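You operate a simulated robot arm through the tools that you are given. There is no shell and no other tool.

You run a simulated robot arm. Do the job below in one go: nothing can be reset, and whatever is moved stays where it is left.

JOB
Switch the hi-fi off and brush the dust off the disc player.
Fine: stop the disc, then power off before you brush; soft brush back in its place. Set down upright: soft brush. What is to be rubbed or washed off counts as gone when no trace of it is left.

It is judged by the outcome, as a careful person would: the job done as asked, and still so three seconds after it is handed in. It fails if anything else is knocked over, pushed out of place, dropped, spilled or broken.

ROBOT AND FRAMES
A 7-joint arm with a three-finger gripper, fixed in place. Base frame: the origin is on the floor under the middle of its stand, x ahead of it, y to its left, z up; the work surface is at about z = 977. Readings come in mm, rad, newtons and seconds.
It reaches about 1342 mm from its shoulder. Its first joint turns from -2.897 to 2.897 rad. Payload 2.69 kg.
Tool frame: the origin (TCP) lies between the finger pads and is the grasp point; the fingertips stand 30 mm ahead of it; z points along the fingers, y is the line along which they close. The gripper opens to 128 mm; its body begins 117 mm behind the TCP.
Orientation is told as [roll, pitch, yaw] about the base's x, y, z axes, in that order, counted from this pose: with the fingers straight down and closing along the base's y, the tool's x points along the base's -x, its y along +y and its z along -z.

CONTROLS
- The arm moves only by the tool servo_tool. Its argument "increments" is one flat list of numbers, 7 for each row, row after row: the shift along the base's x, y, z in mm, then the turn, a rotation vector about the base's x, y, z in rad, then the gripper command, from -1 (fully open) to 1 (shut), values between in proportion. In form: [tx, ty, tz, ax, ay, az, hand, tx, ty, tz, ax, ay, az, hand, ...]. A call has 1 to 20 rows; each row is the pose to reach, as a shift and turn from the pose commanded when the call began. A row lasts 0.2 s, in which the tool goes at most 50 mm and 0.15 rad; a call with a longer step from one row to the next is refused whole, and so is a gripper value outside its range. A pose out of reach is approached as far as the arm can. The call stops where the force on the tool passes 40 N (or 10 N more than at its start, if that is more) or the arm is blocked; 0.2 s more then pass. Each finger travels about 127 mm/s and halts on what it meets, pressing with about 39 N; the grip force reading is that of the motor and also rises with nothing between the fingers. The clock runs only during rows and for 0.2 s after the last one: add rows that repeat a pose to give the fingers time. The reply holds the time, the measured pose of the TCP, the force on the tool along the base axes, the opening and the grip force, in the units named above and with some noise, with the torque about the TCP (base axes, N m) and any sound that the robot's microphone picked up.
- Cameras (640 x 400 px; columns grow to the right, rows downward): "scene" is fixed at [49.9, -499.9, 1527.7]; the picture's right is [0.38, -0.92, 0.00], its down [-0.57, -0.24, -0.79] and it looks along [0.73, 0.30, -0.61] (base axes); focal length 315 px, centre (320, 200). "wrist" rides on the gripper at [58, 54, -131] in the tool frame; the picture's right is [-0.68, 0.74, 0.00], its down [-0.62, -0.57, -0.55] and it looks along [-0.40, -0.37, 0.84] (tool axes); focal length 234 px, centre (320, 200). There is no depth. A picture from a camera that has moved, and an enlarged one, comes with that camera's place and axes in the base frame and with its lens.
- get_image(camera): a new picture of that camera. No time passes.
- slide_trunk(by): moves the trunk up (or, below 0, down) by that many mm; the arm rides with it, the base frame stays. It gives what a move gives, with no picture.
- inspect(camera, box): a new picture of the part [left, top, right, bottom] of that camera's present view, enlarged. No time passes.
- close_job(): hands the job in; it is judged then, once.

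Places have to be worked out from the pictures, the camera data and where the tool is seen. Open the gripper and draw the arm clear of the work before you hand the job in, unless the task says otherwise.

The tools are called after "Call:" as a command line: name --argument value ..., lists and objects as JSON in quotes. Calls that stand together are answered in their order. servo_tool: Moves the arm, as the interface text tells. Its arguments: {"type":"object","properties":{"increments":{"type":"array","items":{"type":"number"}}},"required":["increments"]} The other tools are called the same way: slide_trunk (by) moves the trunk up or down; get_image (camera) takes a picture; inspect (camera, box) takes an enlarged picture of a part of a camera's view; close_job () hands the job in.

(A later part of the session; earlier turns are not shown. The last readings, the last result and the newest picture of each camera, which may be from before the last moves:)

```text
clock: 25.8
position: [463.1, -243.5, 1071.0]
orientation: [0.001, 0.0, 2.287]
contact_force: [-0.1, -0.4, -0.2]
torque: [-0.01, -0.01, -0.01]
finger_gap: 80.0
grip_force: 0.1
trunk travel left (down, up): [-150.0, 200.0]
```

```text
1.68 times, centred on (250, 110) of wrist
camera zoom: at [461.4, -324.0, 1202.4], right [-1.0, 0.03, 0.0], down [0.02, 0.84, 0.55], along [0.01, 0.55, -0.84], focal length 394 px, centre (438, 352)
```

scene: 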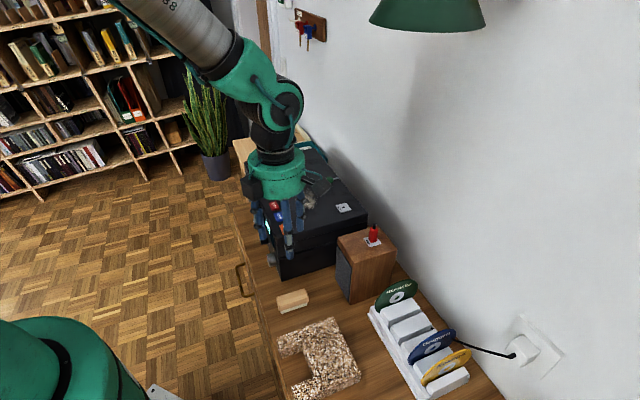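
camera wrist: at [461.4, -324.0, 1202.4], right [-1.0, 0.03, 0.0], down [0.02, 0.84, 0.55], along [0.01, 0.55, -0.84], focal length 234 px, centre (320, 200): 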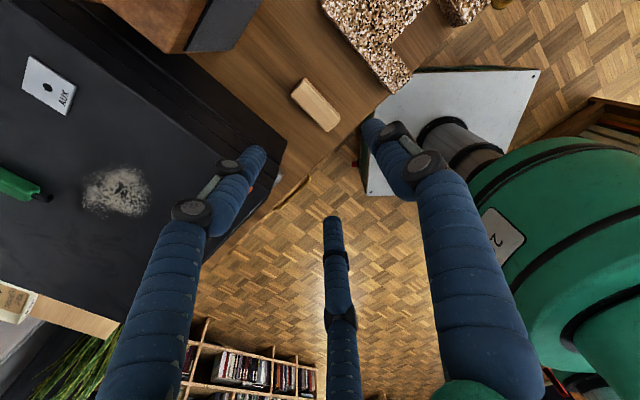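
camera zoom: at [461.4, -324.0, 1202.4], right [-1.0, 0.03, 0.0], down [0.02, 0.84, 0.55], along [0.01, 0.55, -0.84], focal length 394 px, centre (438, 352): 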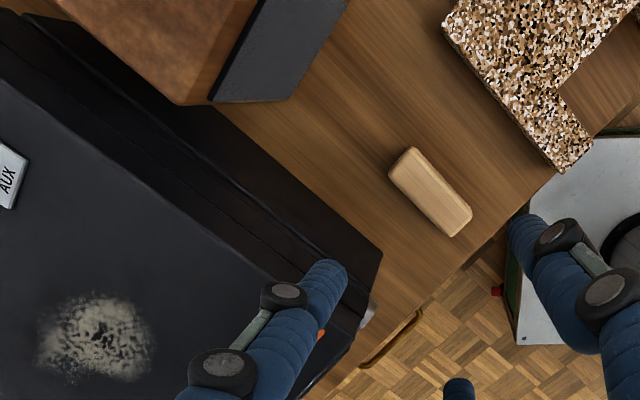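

From this near-vertical view the brush centre is about (469, -250), its long axis runs at -47.4°, and it measures about 78×30 mm with its top near z≈828. I line up so the two fingers meet one long side and the single finger the other, then descend partway.

Call:
servo_tool --increments '[5, 0, -35, 0, 0, 0.027, -0.25, 9.6, 0, -70, 0, 0, 0.027, -0.25, 9.6, 0, -110, 0, 0, 0.027, -0.25, 9.6, 0, -150, 0, 0, 0.027, -0.25]'

Call:
get_image --camera "wrist"

Call:
get_image --camera "scene"

```text
clock: 26.8
position: [472.2, -241.1, 920.8]
orientation: [0.001, 0.001, 2.313]
contact_force: [0.5, 0.5, 0.4]
torque: [0.05, -0.02, 0.03]
finger_gap: 80.0
grip_force: 0.1
trunk travel left (down, up): [-150.0, 200.0]
```

```text
taken
camera wrist: at [472.3, -320.8, 1053.0], right [-1.0, 0.0, 0.0], down [0.0, 0.84, 0.55], along [0.0, 0.55, -0.84], focal length 234 px, centre (320, 200)
```

wrist: 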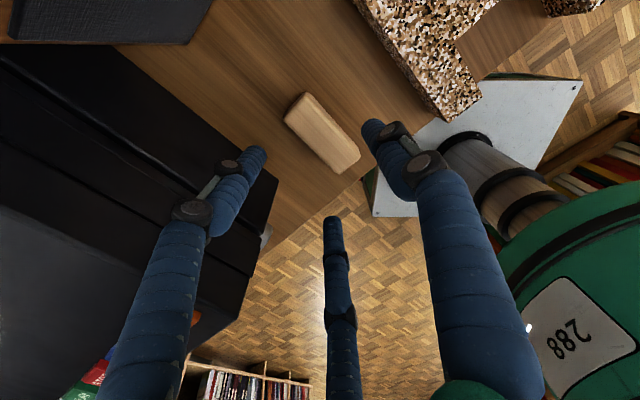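

```text
taken
```

scene: 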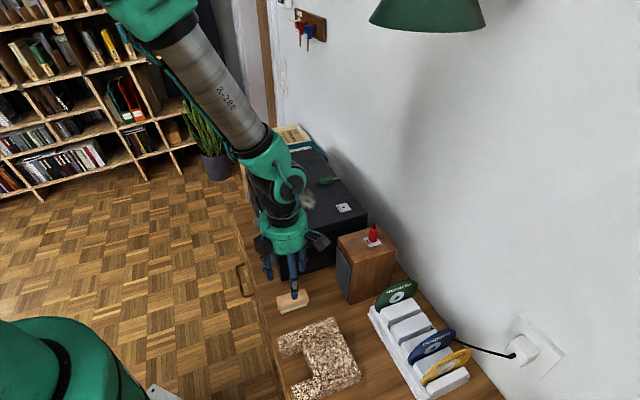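

I'll enlarge the brush from here to fine-tune the alignment.

Call:
inspect --camera "wrist" --box '[256, 80, 384, 180]'

Call:
inspect --camera "scene" --box '[240, 220, 340, 330]'

```text
4.00 times, centred on (320, 130) of wrist
camera zoom: at [472.3, -320.8, 1053.0], right [-1.0, 0.0, 0.0], down [0.0, 0.84, 0.55], along [0.0, 0.55, -0.84], focal length 937 px, centre (320, 480)
```

zoom: 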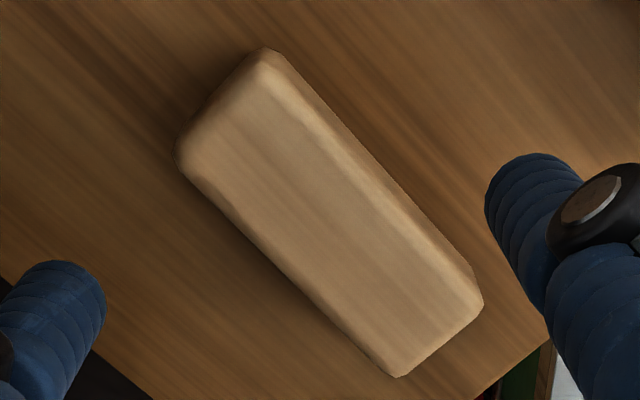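

```text
3.64 times, centred on (290, 275) of scene
camera zoom: at [49.9, -499.9, 1527.7], right [0.38, -0.92, 0.0], down [-0.57, -0.24, -0.79], along [0.73, 0.3, -0.61], focal length 1144 px, centre (429, -73)
```

zoom: 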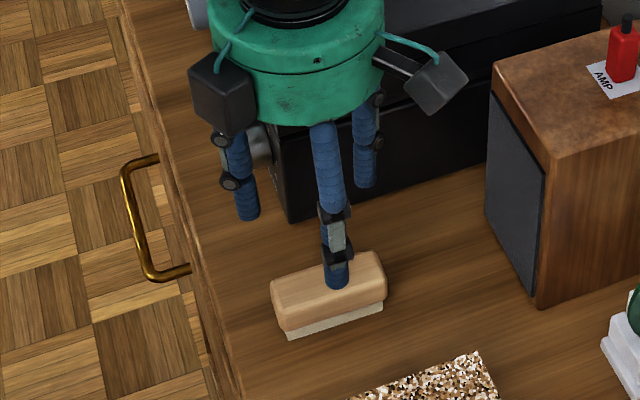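

The brush centre is confirmed at about (470, -250) with the fingers evenly spread around it. I descend to grip height, with the tips slightly above the table.

Call:
servo_tool --increments '[1, -0.5, -25, 0, 0, 0.015, -0.25, 1, -0.5, -50, 0, 0, 0.015, -0.25, 1, -0.5, -68, 0, 0, 0.015, -0.25, 1, -0.5, -76, 0, 0, 0.015, -0.25, 1, -0.5, -80, 0, 0, 0.015, -0.25, 1, -0.5, -82, 0, 0, 0.015, -0.25]'

Call:
get_image --camera "wrist"

Call:
inspect --camera "scene" --box '[250, 250, 340, 330]'

```text
clock: 28.2
position: [475.1, -245.3, 839.7]
orientation: [0.0, 0.0, 2.327]
contact_force: [-0.8, 0.1, 0.2]
torque: [0.01, -0.02, -0.01]
finger_gap: 79.8
grip_force: 0.1
trunk travel left (down, up): [-150.0, 200.0]
```

```text
taken
camera wrist: at [475.0, -324.8, 970.7], right [-1.0, -0.01, 0.0], down [-0.01, 0.84, 0.55], along [-0.01, 0.55, -0.84], focal length 234 px, centre (320, 200)
```

wrist: 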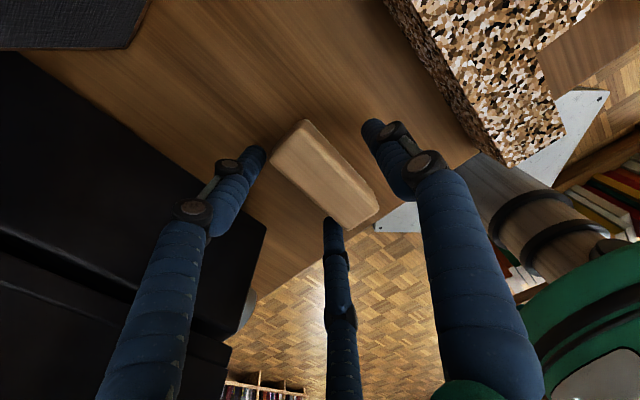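

```text
5.00 times, centred on (295, 290) of scene
camera zoom: at [49.9, -499.9, 1527.7], right [0.38, -0.92, 0.0], down [-0.57, -0.24, -0.79], along [0.73, 0.3, -0.61], focal length 1574 px, centre (445, -250)
```

zoom: 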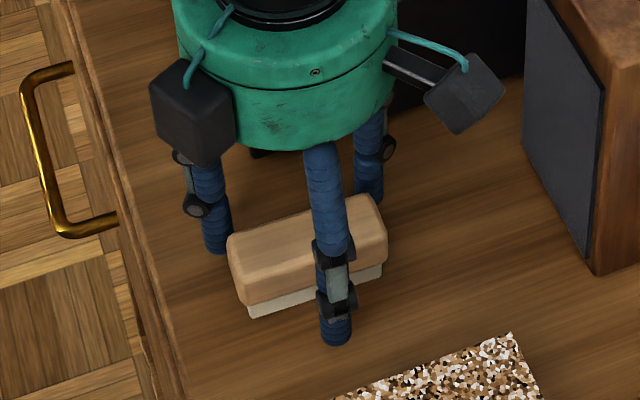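

No contact force at this height, and the tips are just above the table with the brush between the fingers. I close the hand gradually.

Call:
servo_tool --increments '[0, 0, 0, 0, 0, 0, 0.1, 0, 0, 0, 0, 0, 0, 0.2, 0, 0, 0, 0, 0, 0, 0.3, 0, 0, 0, 0, 0, 0, 0.5, 0, 0, 0, 0, 0, 0, 1, 0, 0, 0, 0, 0, 0, 1]'

Call:
get_image --camera "wrist"

Call:
inspect --camera "scene" --box '[250, 250, 340, 330]'

```text
clock: 29.6
position: [473.5, -245.2, 838.5]
orientation: [0.001, 0.001, 2.326]
contact_force: [-0.2, 0.9, 0.2]
torque: [0.0, -0.01, 0.01]
finger_gap: 45.5
grip_force: 39.0
trunk travel left (down, up): [-150.0, 200.0]
```

```text
taken
camera wrist: at [475.0, -324.7, 970.8], right [-1.0, -0.01, 0.0], down [-0.01, 0.84, 0.55], along [-0.01, 0.55, -0.84], focal length 234 px, centre (320, 200)
```

wrist: 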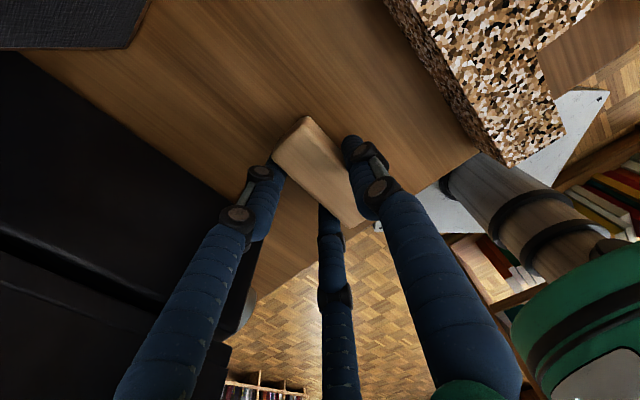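

```text
5.00 times, centred on (295, 290) of scene
camera zoom: at [49.9, -499.9, 1527.7], right [0.38, -0.92, 0.0], down [-0.57, -0.24, -0.79], along [0.73, 0.3, -0.61], focal length 1574 px, centre (445, -250)
```

zoom: 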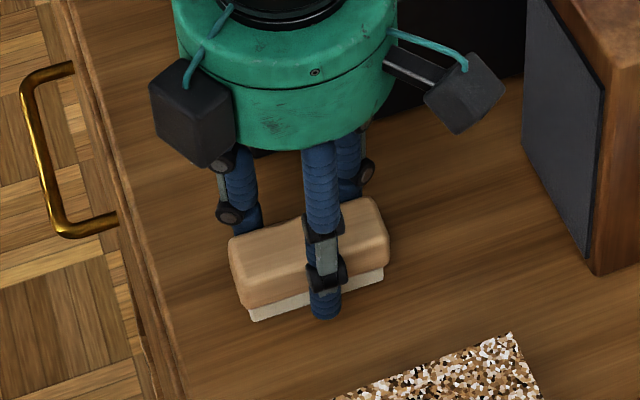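

The grip settled at 45.5 mm and 39 N, as predicted, and the brush didn't shift. I lift it straight up and check the hold.

Call:
servo_tool --increments '[0, 0, 10, 0, 0, 0, 1, 0, 0, 30, 0, 0, 0, 1, 0, 0, 60, 0, 0, 0, 1]'

Call:
inspect --camera "scene" --box '[240, 220, 340, 330]'

Call:
get_image --camera "wrist"

```text
clock: 30.4
position: [473.6, -247.1, 897.7]
orientation: [0.0, -0.001, 2.326]
contact_force: [0.3, 0.3, 0.0]
torque: [-0.02, -0.02, 0.01]
finger_gap: 45.5
grip_force: 38.9
trunk travel left (down, up): [-150.0, 200.0]
```

```text
3.64 times, centred on (290, 275) of scene
camera zoom: at [49.9, -499.9, 1527.7], right [0.38, -0.92, 0.0], down [-0.57, -0.24, -0.79], along [0.73, 0.3, -0.61], focal length 1144 px, centre (429, -73)
```

zoom: 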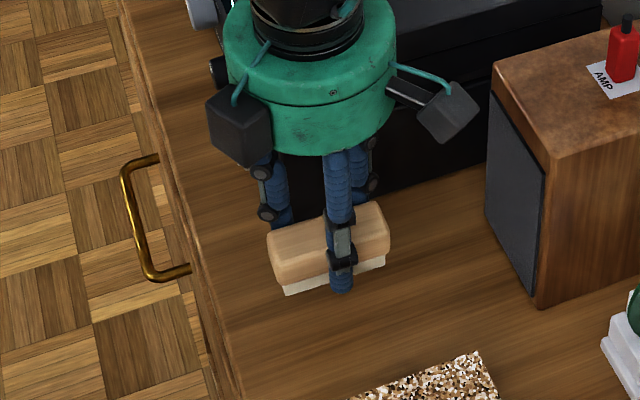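

```text
taken
camera wrist: at [474.4, -327.5, 1029.7], right [-1.0, -0.01, 0.0], down [-0.01, 0.84, 0.55], along [-0.01, 0.55, -0.84], focal length 234 px, centre (320, 200)
```

wrist: 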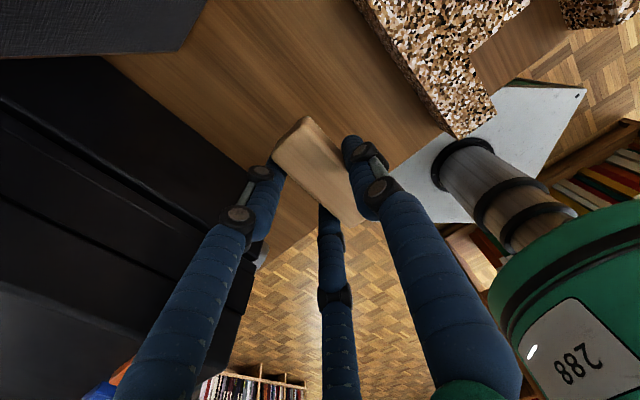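

The brush is held level and its bristles hang clear of the fingertips. I raise it well above the player and bring it over the dust's right-hand edge, squaring it to the player.

Call:
servo_tool --increments '[0, 0, 42, 0, 0, 0, 1, 0, 0, 84, 0, 0, 0, 1, 0, 0, 126, 0, 0, 0, 1, 0, 0, 162, 0, 0, 0.01, 1, 36, 3, 162, 0, 0, 0.02, 1, 72, 7, 162, 0, 0, 0.029, 1, 108, 10, 162, 0, 0, 0.029, 1, 144, 13, 162, 0, 0, 0.029, 1, 180.4, 16.8, 162, 0, 0, 0.029, 1, 180.4, 16.8, 162, 0, 0, 0.029, 1]'

Call:
get_image --camera "wrist"

Call:
inspect --camera "scene" --box '[240, 130, 400, 250]'

```text
clock: 32.6
position: [660.0, -226.8, 1061.0]
orientation: [0.001, 0.0, 2.355]
contact_force: [0.8, -1.1, -1.6]
torque: [-0.02, 0.05, 0.0]
finger_gap: 45.3
grip_force: 38.9
trunk travel left (down, up): [-150.0, 200.0]
```

```text
taken
camera wrist: at [662.5, -306.1, 1192.7], right [-1.0, -0.04, 0.0], down [-0.03, 0.84, 0.55], along [-0.02, 0.55, -0.84], focal length 234 px, centre (320, 200)
```

wrist: 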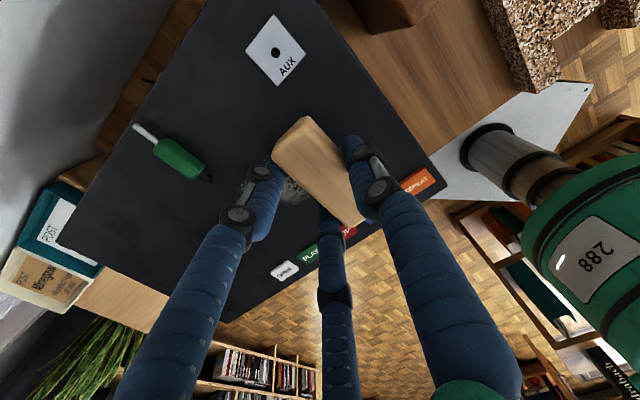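

```text
3.33 times, centred on (320, 190) of scene
camera zoom: at [49.9, -499.9, 1527.7], right [0.38, -0.92, 0.0], down [-0.57, -0.24, -0.79], along [0.73, 0.3, -0.61], focal length 1049 px, centre (320, 233)
```

zoom: 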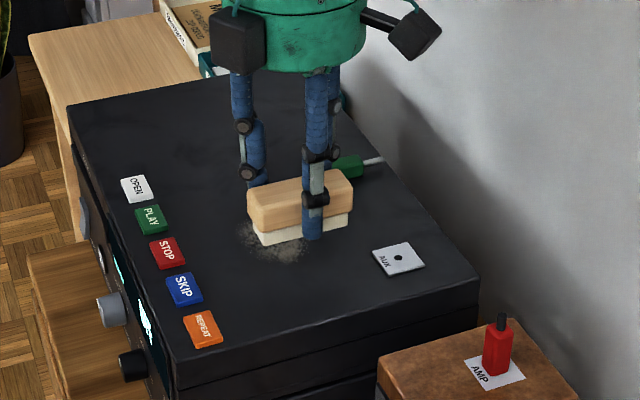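

The brush is squarely placed and the plug's tail is at E≈677, about 10 mm beyond the brush end. I step slightly off the dust, then descend near the surface to feel for contact.

Call:
servo_tool --increments '[-5, -5, -10, 0, 0, 0, 1, -9, -8, -25, 0, 0, 0, 1, -9, -8, -38, 0, 0, 0, 1, -9, -8, -42, 0, 0, 0, 1]'

Call:
inspect --camera "scene" --box '[270, 160, 370, 240]'

```text
clock: 33.6
position: [647.8, -235.1, 1018.9]
orientation: [-0.001, 0.0, 2.356]
contact_force: [0.0, -0.7, -1.0]
torque: [0.01, -0.01, -0.04]
finger_gap: 45.0
grip_force: 39.2
trunk travel left (down, up): [-150.0, 200.0]
```

```text
5.00 times, centred on (320, 200) of scene
camera zoom: at [49.9, -499.9, 1527.7], right [0.38, -0.92, 0.0], down [-0.57, -0.24, -0.79], along [0.73, 0.3, -0.61], focal length 1574 px, centre (320, 200)
```

zoom: 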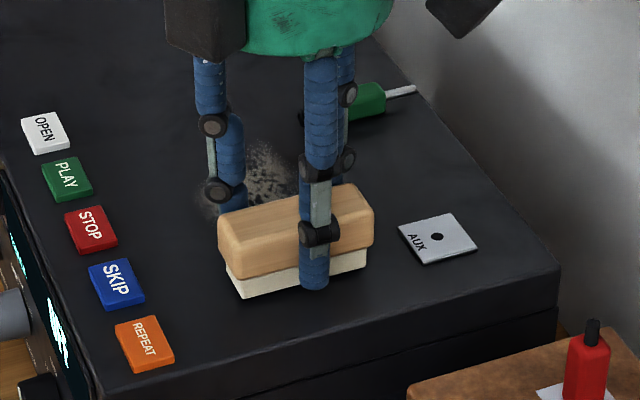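

No contact yet at TCP z≈1018. I step down 2 mm at a time.

Call:
servo_tool --increments '[0, 0, -2, 0, 0, 0, 1, 0, 0, -4, 0, 0, 0, 1]'

Call:
servo_tool --increments '[0, 0, -1.5, 0, 0, 0, 1]'

Call:
servo_tool --increments '[0, 0, -1.5, 0, 0, 0, 1]'

```text
clock: 34.2
position: [647.0, -236.6, 1016.8]
orientation: [-0.001, 0.003, 2.357]
contact_force: [0.3, 1.9, 13.9]
torque: [0.14, 0.4, -0.05]
finger_gap: 45.3
grip_force: 38.7
trunk travel left (down, up): [-150.0, 200.0]
```

```text
clock: 34.6
position: [646.8, -236.1, 1015.6]
orientation: [-0.002, 0.004, 2.357]
contact_force: [4.0, 3.6, 27.2]
torque: [0.43, 0.62, -0.1]
finger_gap: 45.7
grip_force: 38.8
trunk travel left (down, up): [-150.0, 200.0]
```

```text
clock: 35.0
position: [649.4, -236.7, 1015.9]
orientation: [-0.003, 0.008, 2.357]
contact_force: [0.6, -0.7, 10.9]
torque: [0.13, 0.32, 0.0]
finger_gap: 45.3
grip_force: 39.1
trunk travel left (down, up): [-150.0, 200.0]
stopped in row 1: the force on the tool passed its limit at 41 N (the readings are from after the stop); the commanded pose is now the measured one
```

The bristles touch at TCP z≈1016. I ease off slightly to a light pressure and make a first stroke along the player's width, stopping before the plug.

Call:
servo_tool --increments '[0, 0, 0.5, 0.0035, 0.0078, 0, 1, 7.3, 7.3, 0.5, 0.0035, 0.0078, 0, 1, 14.6, 14.6, 0.5, 0.0035, 0.0078, 0, 1, 21.9, 21.9, 0.5, 0.0035, 0.0078, 0, 1, 29.2, 29.2, 0.5, 0.0035, 0.0078, 0, 1, 36.5, 36.5, 0.5, 0.0035, 0.0078, 0, 1, 43.8, 43.8, 0.5, 0.0035, 0.0078, 0, 1, 51.1, 51.1, 0.5, 0.0035, 0.0078, 0, 1, 58.4, 58.4, 0.5, 0.0035, 0.0078, 0, 1, 65.7, 65.7, 0.5, 0.0035, 0.0078, 0, 1, 71, 71, 0.5, 0.0035, 0.0078, 0, 1]'

Call:
get_image --camera "wrist"

Call:
inspect --camera "scene" --box '[270, 160, 370, 240]'

```text
clock: 37.5
position: [720.6, -165.0, 1014.3]
orientation: [0.0, -0.003, 2.356]
contact_force: [-3.7, -1.3, 16.7]
torque: [-0.58, -0.21, -0.16]
finger_gap: 45.1
grip_force: 38.9
trunk travel left (down, up): [-150.0, 200.0]
```

```text
taken
camera wrist: at [722.6, -244.3, 1146.9], right [-1.0, -0.04, 0.0], down [-0.03, 0.83, 0.55], along [-0.03, 0.55, -0.83], focal length 234 px, centre (320, 200)
```

wrist: 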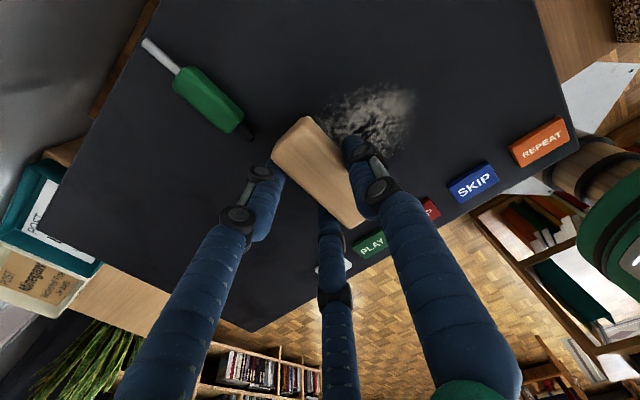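

```text
5.00 times, centred on (320, 200) of scene
camera zoom: at [49.9, -499.9, 1527.7], right [0.38, -0.92, 0.0], down [-0.57, -0.24, -0.79], along [0.73, 0.3, -0.61], focal length 1574 px, centre (320, 200)
```

zoom: 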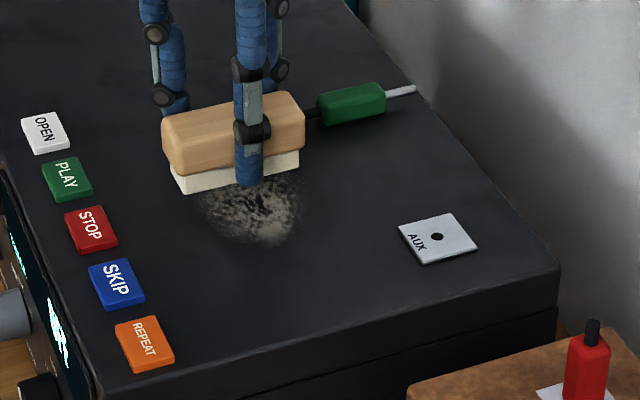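

The dust is still visible behind the brush, though it looks thinner. I'll enlarge it to judge.

Call:
inspect --camera "wrist" --box '[300, 60, 440, 170]'

Call:
inspect --camera "scene" --box '[295, 180, 345, 220]'

```text
3.64 times, centred on (370, 115) of wrist
camera zoom: at [722.6, -244.3, 1146.9], right [-1.0, -0.04, 0.0], down [-0.03, 0.83, 0.55], along [-0.03, 0.55, -0.83], focal length 852 px, centre (138, 509)
```

zoom: 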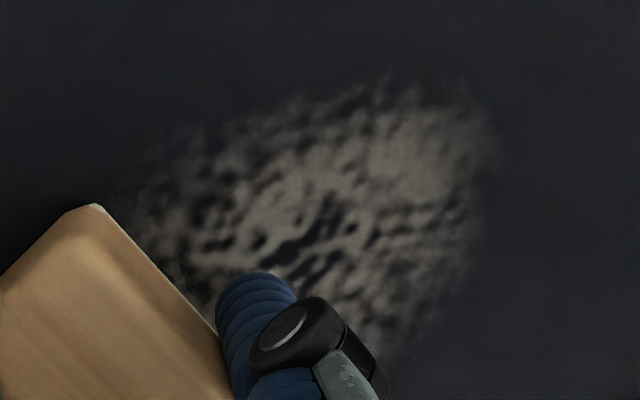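

```text
10.00 times, centred on (320, 200) of scene
camera zoom: at [49.9, -499.9, 1527.7], right [0.38, -0.92, 0.0], down [-0.57, -0.24, -0.79], along [0.73, 0.3, -0.61], focal length 3148 px, centre (320, 200)
```

zoom: 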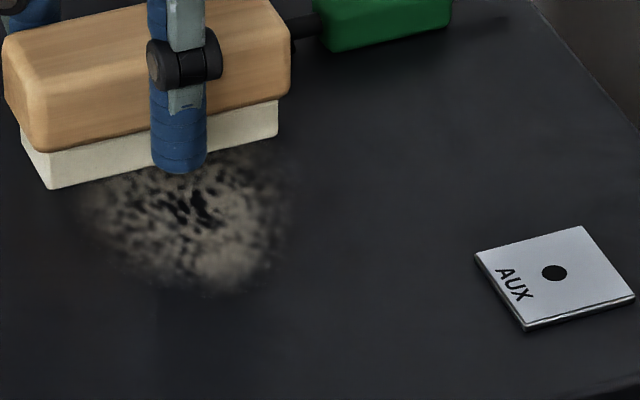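

The dust is clearly dimmer than before the pass, so it takes repeated strokes. I go back and forth over it several times at the same light pressure.

Call:
servo_tool --increments '[-12, -12, 0, 0, 0, 0, 1, -24, -24, 0, 0, 0, 0, 1, -36, -36, 0, 0, 0, 0, 1, -48, -48, 0, 0, 0, 0, 1, -60, -60, 0, 0, 0, 0, 1, -71, -71, 0, 0, 0, 0, 1, -60, -60, 0, 0, 0, 0, 1, -48, -48, 0, 0, 0, 0, 1, -36, -36, 0, 0, 0, 0, 1, -24, -24, 0, 0, 0, 0, 1, -12, -12, 0, 0, 0, 0, 1, 0, 0, 0, 0, 0, 0, 1, -12, -12, 0, 0, 0, 0, 1, -24, -24, 0, 0, 0, 0, 1, -36, -36, 0, 0, 0, 0, 1, -48, -48, 0, 0, 0, 0, 1, -60, -60, 0, 0, 0, 0, 1, -71, -71, 0, 0, 0, 0, 1, -78, -78, 0, 0, 0, 0, 1]'

Call:
get_image --camera "wrist"

Call:
inspect --camera "scene" --box '[270, 160, 370, 240]'

```text
clock: 41.5
position: [641.0, -242.9, 1015.5]
orientation: [0.003, -0.003, 2.356]
contact_force: [3.5, 1.2, 23.4]
torque: [-0.03, 0.13, -0.06]
finger_gap: 45.5
grip_force: 39.1
trunk travel left (down, up): [-150.0, 200.0]
```

```text
taken
camera wrist: at [643.7, -322.7, 1146.7], right [-1.0, -0.04, 0.0], down [-0.03, 0.83, 0.55], along [-0.03, 0.55, -0.84], focal length 234 px, centre (320, 200)
```

wrist: 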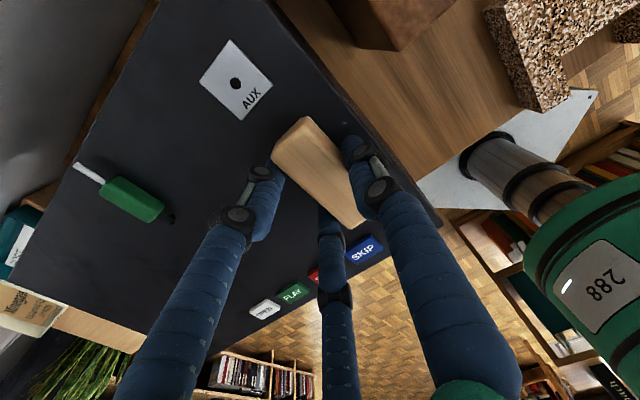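

```text
5.00 times, centred on (320, 200) of scene
camera zoom: at [49.9, -499.9, 1527.7], right [0.38, -0.92, 0.0], down [-0.57, -0.24, -0.79], along [0.73, 0.3, -0.61], focal length 1574 px, centre (320, 200)
```

zoom: 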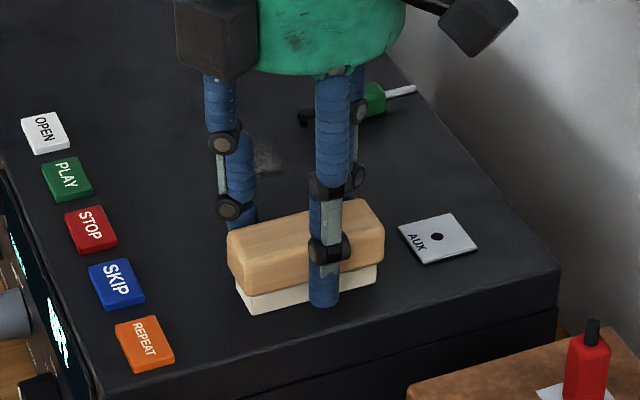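

Nearly all of it has gone. A faint patch remains at the far end near the plug, roughly E 640–662 and e1 380–408. I shift the brush 5.5 mm towards the back, which still leaves about 8 mm to the plug's tail, and stroke that area several times.

Call:
servo_tool --increments '[14.9, 7.1, 0.4, 0, 0, 0, 1, 25.9, 18.1, 0.4, 0, 0, 0, 1, 36.9, 29.1, 0.4, 0, 0, 0, 1, 47.9, 40.1, 0.4, 0, 0, 0, 1, 58.9, 51.1, 0.4, 0, 0, 0, 1, 69.9, 62.1, 0.4, 0, 0, 0, 1, 80.9, 73.1, 0.4, 0, 0, 0, 1, 91.9, 84.1, 0.4, 0, 0, 0, 1, 80.9, 73.1, 0.4, 0, 0, 0, 1, 69.9, 62.1, 0.4, 0, 0, 0, 1, 58.9, 51.1, 0.4, 0, 0, 0, 1, 47.9, 40.1, 0.4, 0, 0, 0, 1, 58.9, 51.1, 0.4, 0, 0, 0, 1, 69.9, 62.1, 0.4, 0, 0, 0, 1, 80.9, 73.1, 0.4, 0, 0, 0, 1, 91.9, 84.1, 0.4, 0, 0, 0, 1]'

Call:
get_image --camera "wrist"

Call:
inspect --camera "scene" --box '[270, 160, 370, 240]'

```text
clock: 44.9
position: [732.2, -159.7, 1016.3]
orientation: [0.002, -0.004, 2.357]
contact_force: [-0.4, -0.1, -0.8]
torque: [0.01, -0.03, -0.03]
finger_gap: 45.2
grip_force: 38.7
trunk travel left (down, up): [-150.0, 200.0]
```

```text
taken
camera wrist: at [736.3, -238.1, 1146.9], right [-1.0, -0.04, 0.0], down [-0.03, 0.83, 0.55], along [-0.03, 0.55, -0.83], focal length 234 px, centre (320, 200)
```

wrist: 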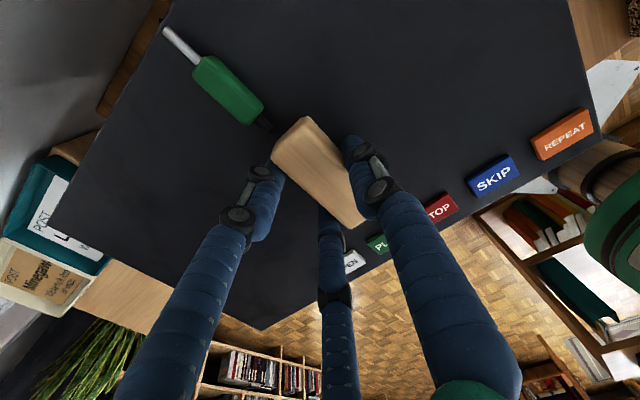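

```text
5.00 times, centred on (320, 200) of scene
camera zoom: at [49.9, -499.9, 1527.7], right [0.38, -0.92, 0.0], down [-0.57, -0.24, -0.79], along [0.73, 0.3, -0.61], focal length 1574 px, centre (320, 200)
```

zoom: 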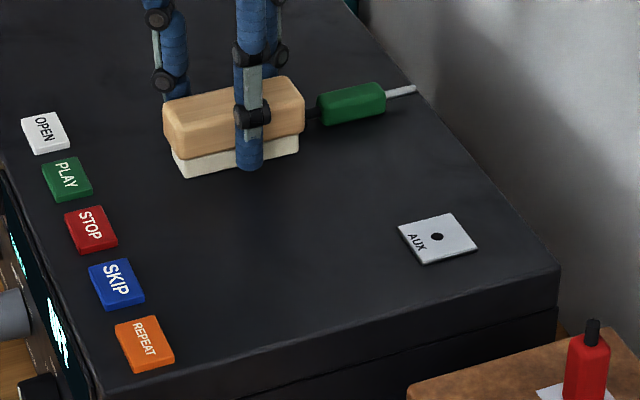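

The visible surface looks clean, though the last strokes may have lost contact (force about 0). I lift clear and inspect the whole area.

Call:
servo_tool --increments '[0, 0, 20, 0, 0, 0, 1, 0, 0, 50, 0, 0, 0, 1, -30, -30, 60, 0, 0, 0, 1, -60, -60, 60, 0, 0, 0, 1, -90, -90, 60, 0, 0, 0, 1, -100, -100, 60, 0, 0, 0, 1]'

Call:
get_image --camera "wrist"

Call:
inspect --camera "scene" --box '[275, 165, 355, 225]'

Call:
inspect --camera "wrist" --box '[140, 100, 300, 220]'

```text
clock: 46.2
position: [634.0, -259.3, 1075.4]
orientation: [0.003, -0.004, 2.357]
contact_force: [0.4, 0.2, -0.4]
torque: [0.05, 0.0, -0.01]
finger_gap: 45.3
grip_force: 39.0
trunk travel left (down, up): [-150.0, 200.0]
```

```text
taken
camera wrist: at [636.8, -339.4, 1206.5], right [-1.0, -0.04, 0.0], down [-0.03, 0.83, 0.55], along [-0.03, 0.55, -0.83], focal length 234 px, centre (320, 200)
```

wrist: 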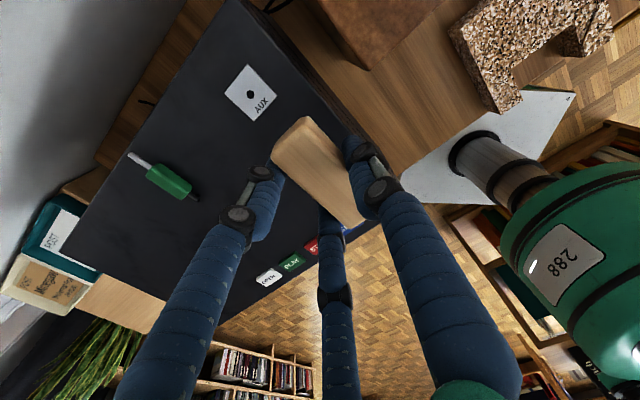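

```text
6.67 times, centred on (315, 195) of scene
camera zoom: at [49.9, -499.9, 1527.7], right [0.38, -0.92, 0.0], down [-0.57, -0.24, -0.79], along [0.73, 0.3, -0.61], focal length 2098 px, centre (353, 233)
```

zoom: 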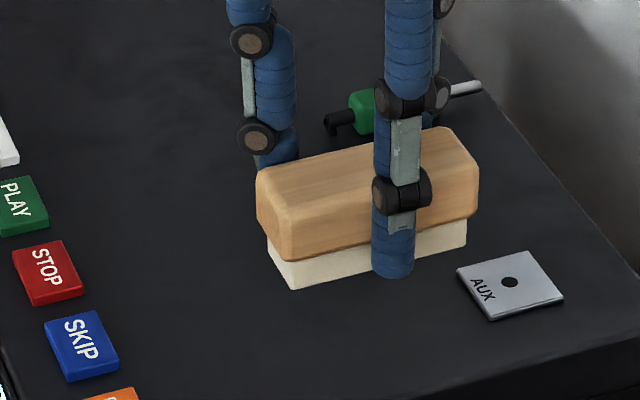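

```text
3.33 times, centred on (220, 160) of wrist
camera zoom: at [636.8, -339.4, 1206.5], right [-1.0, -0.04, 0.0], down [-0.03, 0.83, 0.55], along [-0.03, 0.55, -0.83], focal length 781 px, centre (653, 333)
```

zoom: 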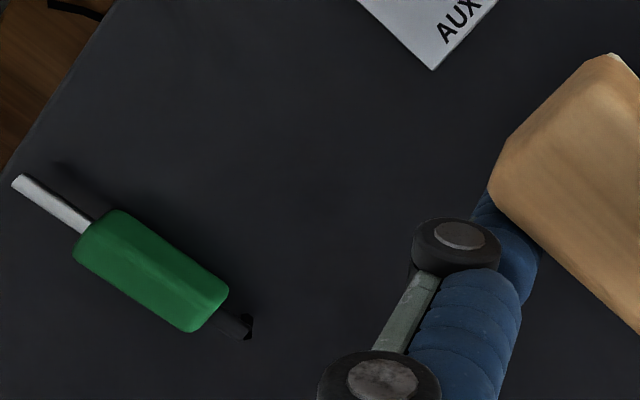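

From these angles the hand hides part of the cleaned area. I move the brush away towards its home side, staying high, to get an unobstructed view.

Call:
servo_tool --increments '[-40, 4, 0, 0, 0, 0, 1, -80, 8, 0, 0, 0, 0, 1, -120, 12, 0, 0, 0, 0, 1, -160, 15, 0, 0, 0, 0, 1]'

Call:
inspect --camera "scene" --box '[270, 160, 370, 235]'

Call:
get_image --camera "wrist"

Call:
inspect --camera "scene" --box '[290, 175, 340, 215]'

```text
clock: 47.2
position: [473.0, -244.8, 1073.4]
orientation: [0.004, -0.006, 2.354]
contact_force: [-0.6, -0.6, -0.8]
torque: [0.04, 0.02, 0.01]
finger_gap: 45.1
grip_force: 39.0
trunk travel left (down, up): [-150.0, 200.0]
```

```text
5.33 times, centred on (320, 198) of scene
camera zoom: at [49.9, -499.9, 1527.7], right [0.38, -0.92, 0.0], down [-0.57, -0.24, -0.79], along [0.73, 0.3, -0.61], focal length 1679 px, centre (320, 213)
```

zoom: 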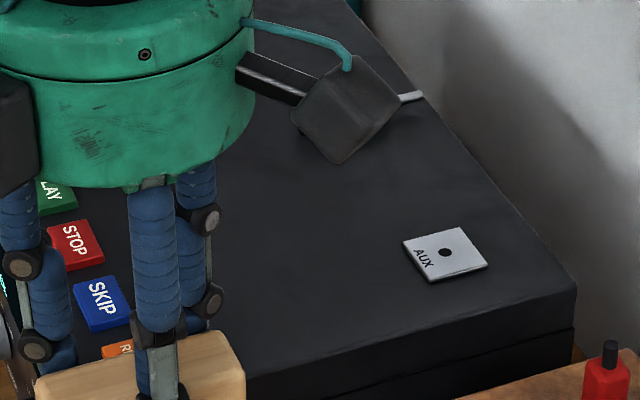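

```text
taken
camera wrist: at [476.5, -324.0, 1206.0], right [-1.0, -0.04, 0.0], down [-0.03, 0.83, 0.55], along [-0.03, 0.55, -0.83], focal length 234 px, centre (320, 200)
```

wrist: 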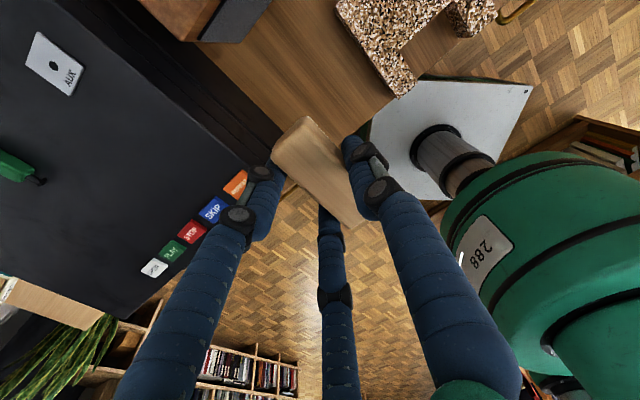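

```text
10.00 times, centred on (315, 195) of scene
camera zoom: at [49.9, -499.9, 1527.7], right [0.38, -0.92, 0.0], down [-0.57, -0.24, -0.79], along [0.73, 0.3, -0.61], focal length 3148 px, centre (370, 250)
```

zoom: 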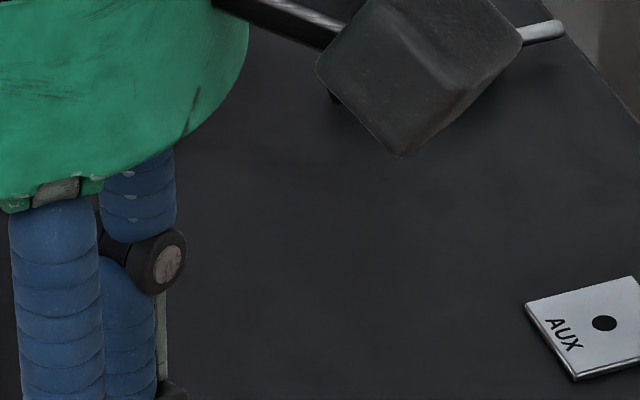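

The wrist view now shows the whole dust area unobstructed, so I enlarge it closely.

Call:
inspect --camera "wrist" --box '[20, 130, 180, 250]'

Call:
inspect --camera "wrist" --box '[30, 150, 110, 210]'

Call:
inspect --camera "wrist" --box '[90, 140, 180, 220]'

```text
3.33 times, centred on (100, 190) of wrist
camera zoom: at [476.5, -324.0, 1206.0], right [-1.0, -0.04, 0.0], down [-0.03, 0.83, 0.55], along [-0.03, 0.55, -0.83], focal length 781 px, centre (1053, 233)
```

zoom: 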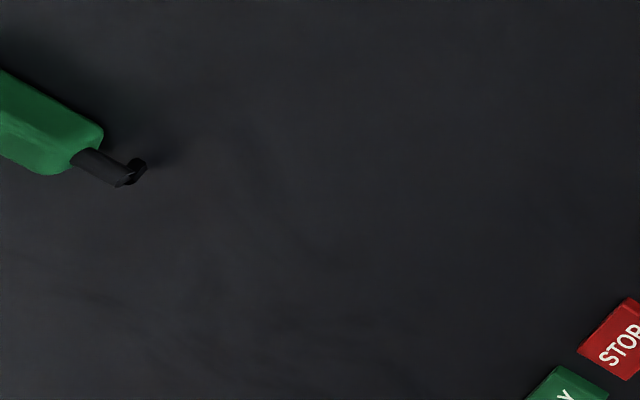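

```text
6.67 times, centred on (70, 180) of wrist
camera zoom: at [476.5, -324.0, 1206.0], right [-1.0, -0.04, 0.0], down [-0.03, 0.83, 0.55], along [-0.03, 0.55, -0.83], focal length 1561 px, centre (1987, 333)
```

zoom: 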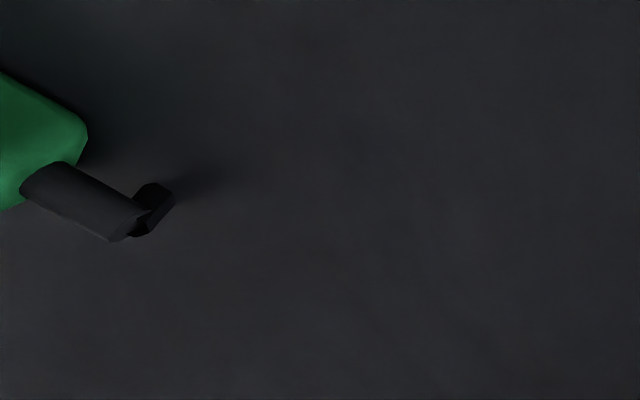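

```text
5.00 times, centred on (135, 180) of wrist
camera zoom: at [476.5, -324.0, 1206.0], right [-1.0, -0.04, 0.0], down [-0.03, 0.83, 0.55], along [-0.03, 0.55, -0.83], focal length 1171 px, centre (1245, 300)
```

zoom: 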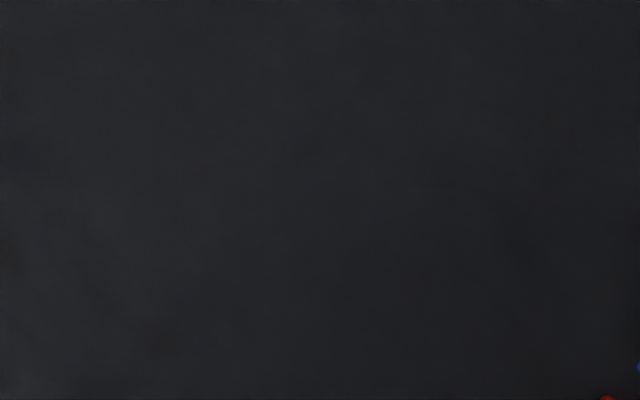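

The top is clean with no trace visible, and the plug is undisturbed. Now I return the brush: I level the tool, restore the original yaw and descend over the original spot.

Call:
servo_tool --increments '[1.2, -0.1, -40, -0.0014, -0.007, -0.015, 1, 1.2, -0.1, -80, -0.0014, -0.007, -0.028, 1, 1.2, -0.1, -120, -0.0014, -0.007, -0.028, 1, 1.2, -0.1, -160, -0.0014, -0.007, -0.028, 1, 1.2, -0.1, -195, -0.0014, -0.007, -0.028, 1, 1.2, -0.1, -220, -0.0014, -0.007, -0.028, 1, 1.2, -0.1, -220, -0.0014, -0.007, -0.028, 1]'

Call:
get_image --camera "wrist"

Call:
inspect --camera "scene" --box '[250, 250, 340, 330]'

Call:
inspect --camera "scene" --box '[280, 165, 360, 225]'

```text
clock: 48.9
position: [475.2, -244.8, 855.3]
orientation: [-0.004, 0.002, 2.328]
contact_force: [1.6, -1.3, -0.6]
torque: [0.01, 0.03, -0.03]
finger_gap: 45.3
grip_force: 39.2
trunk travel left (down, up): [-150.0, 200.0]
```

```text
taken
camera wrist: at [475.4, -325.5, 986.3], right [-1.0, -0.01, 0.0], down [-0.01, 0.84, 0.55], along [-0.01, 0.55, -0.84], focal length 234 px, centre (320, 200)
```

wrist: 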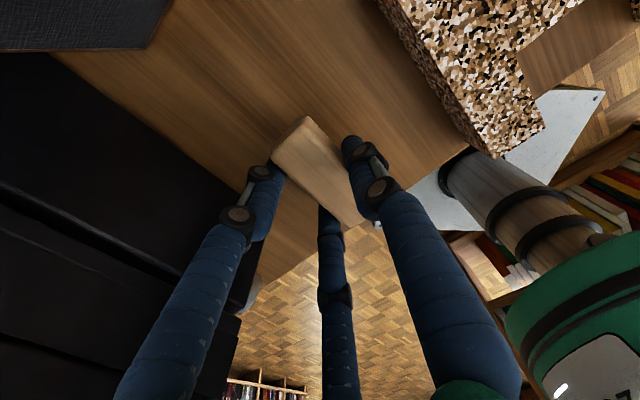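

```text
5.00 times, centred on (295, 290) of scene
camera zoom: at [49.9, -499.9, 1527.7], right [0.38, -0.92, 0.0], down [-0.57, -0.24, -0.79], along [0.73, 0.3, -0.61], focal length 1574 px, centre (445, -250)
```

zoom: 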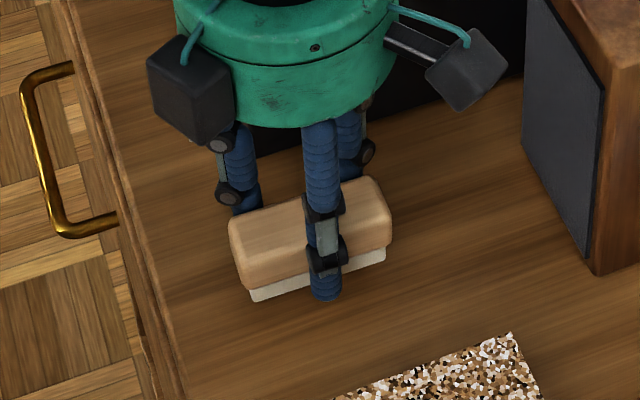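

```text
6.67 times, centred on (320, 195) of scene
camera zoom: at [49.9, -499.9, 1527.7], right [0.38, -0.92, 0.0], down [-0.57, -0.24, -0.79], along [0.73, 0.3, -0.61], focal length 2098 px, centre (320, 233)
```

zoom: 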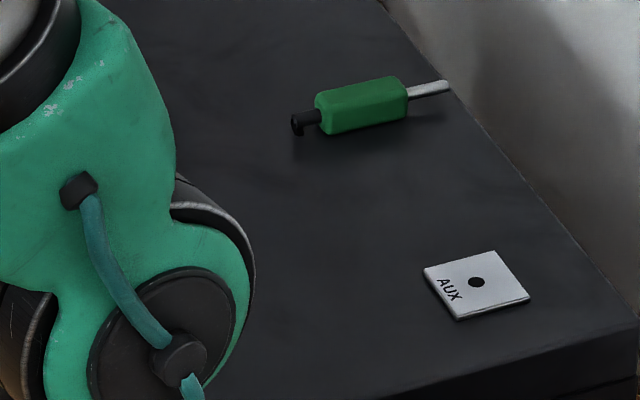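

The brush hangs right over its original spot, and the plug and AUX plate are where they were. I lower the last 19 mm gently.

Call:
servo_tool --increments '[0, 0, -8, 0, 0, 0, 1, 0, 0, -14, 0, 0, 0, 1, 0, 0, -17, 0, 0, 0, 1, 0, 0, -18, 0, 0, 0, 1]'

Call:
inspect --camera "scene" --box '[250, 250, 340, 330]'

Call:
get_image --camera "wrist"

```text
clock: 49.9
position: [474.1, -246.3, 837.4]
orientation: [-0.005, 0.005, 2.33]
contact_force: [-5.1, -3.3, 16.3]
torque: [0.14, 0.73, 0.18]
finger_gap: 45.5
grip_force: 39.1
trunk travel left (down, up): [-150.0, 200.0]
```

```text
5.00 times, centred on (295, 290) of scene
camera zoom: at [49.9, -499.9, 1527.7], right [0.38, -0.92, 0.0], down [-0.57, -0.24, -0.79], along [0.73, 0.3, -0.61], focal length 1574 px, centre (445, -250)
```

zoom: 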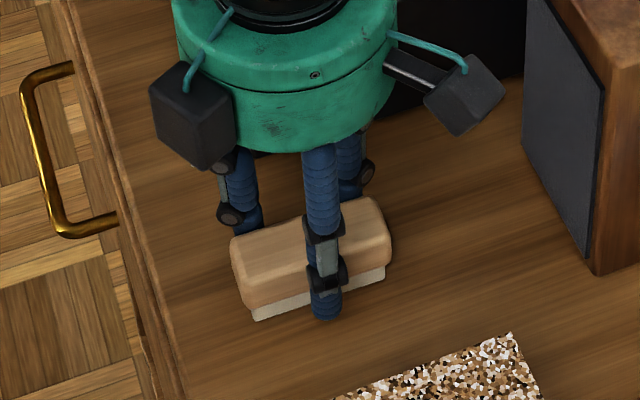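

```text
taken
camera wrist: at [474.8, -324.9, 969.7], right [-1.0, -0.01, 0.0], down [-0.01, 0.84, 0.55], along [0.0, 0.55, -0.84], focal length 234 px, centre (320, 200)
```

wrist: 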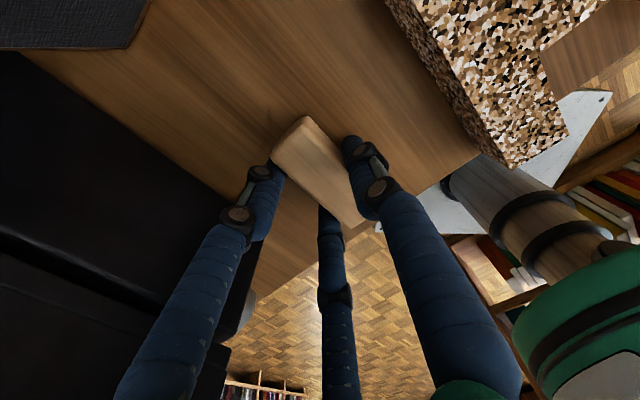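

The brush is on the table (about 16 N) and its outline matches the starting picture within a pixel or two. I ease the pressure and open the fingers to the same 80 mm as before.

Call:
servo_tool --increments '[0, 0, 0.8, 0, 0, 0, 1, 0, 0, 0.8, 0, 0, 0, 0.25, 0, 0, 0.8, 0, 0, 0, 0.1, 0, 0, 0.8, 0, 0, 0, -0.1, 0, 0, 0.8, 0, 0, 0, -0.25, 0, 0, 0.8, 0, 0, 0, -0.25]'

Call:
inspect --camera "scene" --box '[250, 250, 340, 330]'

Call:
get_image --camera "wrist"

```text
clock: 51.2
position: [473.8, -245.6, 837.6]
orientation: [-0.001, 0.0, 2.33]
contact_force: [0.6, -0.5, 0.6]
torque: [0.02, 0.01, 0.03]
finger_gap: 79.9
grip_force: 0.1
trunk travel left (down, up): [-150.0, 200.0]
```

```text
5.00 times, centred on (295, 290) of scene
camera zoom: at [49.9, -499.9, 1527.7], right [0.38, -0.92, 0.0], down [-0.57, -0.24, -0.79], along [0.73, 0.3, -0.61], focal length 1574 px, centre (445, -250)
```

zoom: 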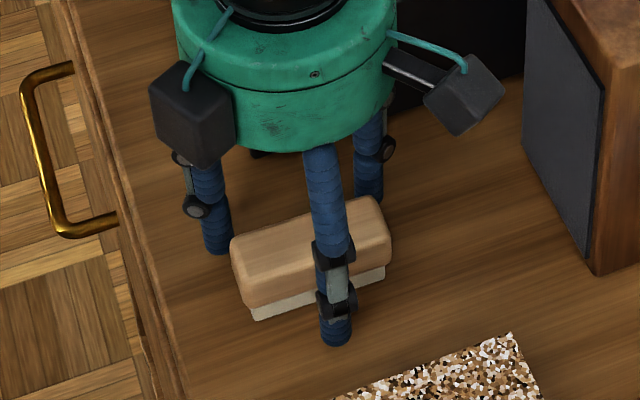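

```text
taken
camera wrist: at [475.0, -324.6, 969.6], right [-1.0, -0.01, 0.0], down [-0.01, 0.84, 0.55], along [-0.01, 0.55, -0.84], focal length 234 px, centre (320, 200)
```

wrist: 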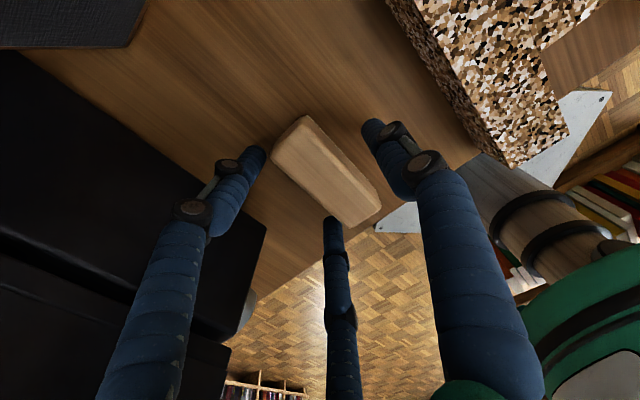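

The brush stands upright within 1–2 mm of where it began. I raise the hand straight up, clear of everything.

Call:
servo_tool --increments '[0, 0, 15, 0, 0, 0, -0.25, 0, 0, 40, 0, 0, 0, -0.25, 0, 0, 85, 0, 0, 0, -0.25, 0, 0, 130, 0, 0, 0, -0.25, 0, 0, 175, 0, 0, 0, -0.25, 0, 0, 220, 0, 0, 0, -0.25, -40, 20, 250, 0, 0, 0, -0.25, -80, 45, 270, 0, 0, 0, -1, -120, 70, 290, 0, 0, 0, -1, -140, 95, 300, 0, 0, 0, -1]'

Call:
get_image --camera "scene"

Call:
inspect --camera "scene" --box '[265, 280, 321, 315]'

Call:
inspect --camera "scene" --box '[280, 165, 376, 225]'

Call:
get_image --camera "wrist"

```text
refused: row 7 steps farther than a row can; nothing moved
```

```text
taken
```

scene: 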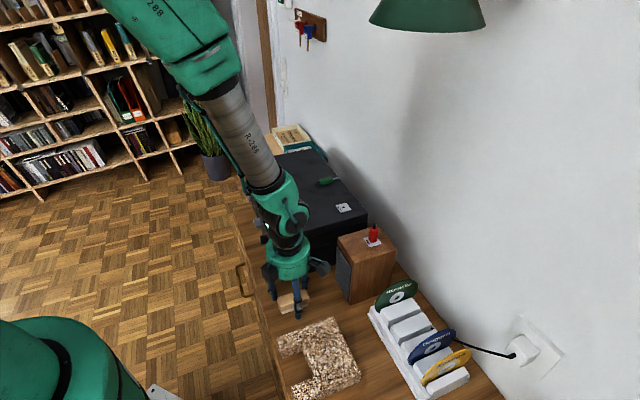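

```text
11.43 times, centred on (293, 298) of scene
camera zoom: at [49.9, -499.9, 1527.7], right [0.38, -0.92, 0.0], down [-0.57, -0.24, -0.79], along [0.73, 0.3, -0.61], focal length 3597 px, centre (629, -914)
```

zoom: 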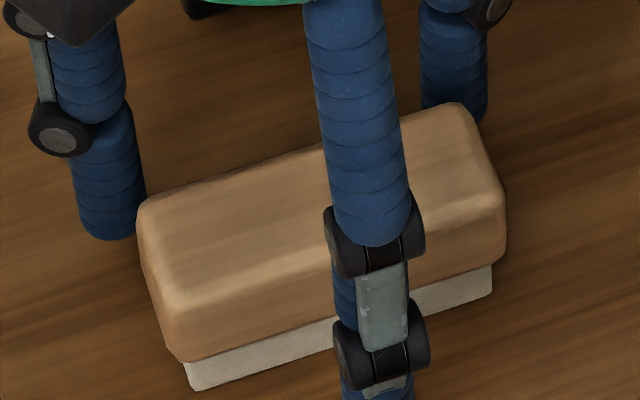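

```text
6.67 times, centred on (328, 195) of scene
camera zoom: at [49.9, -499.9, 1527.7], right [0.38, -0.92, 0.0], down [-0.57, -0.24, -0.79], along [0.73, 0.3, -0.61], focal length 2098 px, centre (267, 233)
```

zoom: 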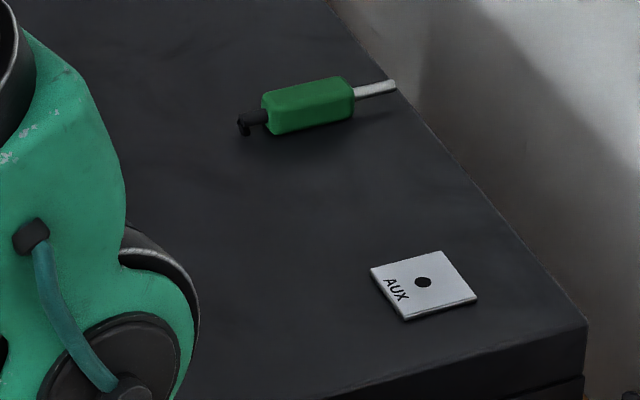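

```text
taken
camera wrist: at [475.0, -324.6, 969.6], right [-1.0, -0.01, 0.0], down [-0.01, 0.84, 0.55], along [-0.01, 0.55, -0.84], focal length 234 px, centre (320, 200)
```

wrist: 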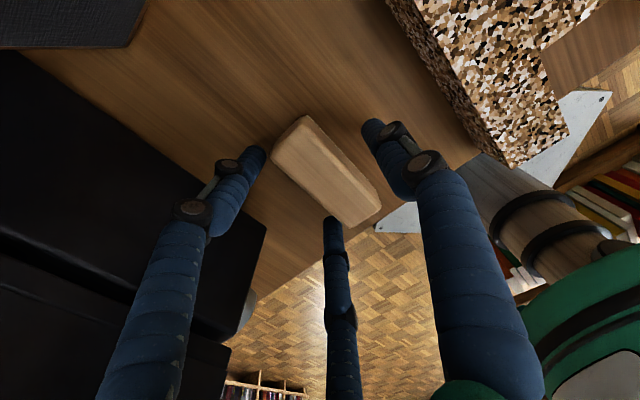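

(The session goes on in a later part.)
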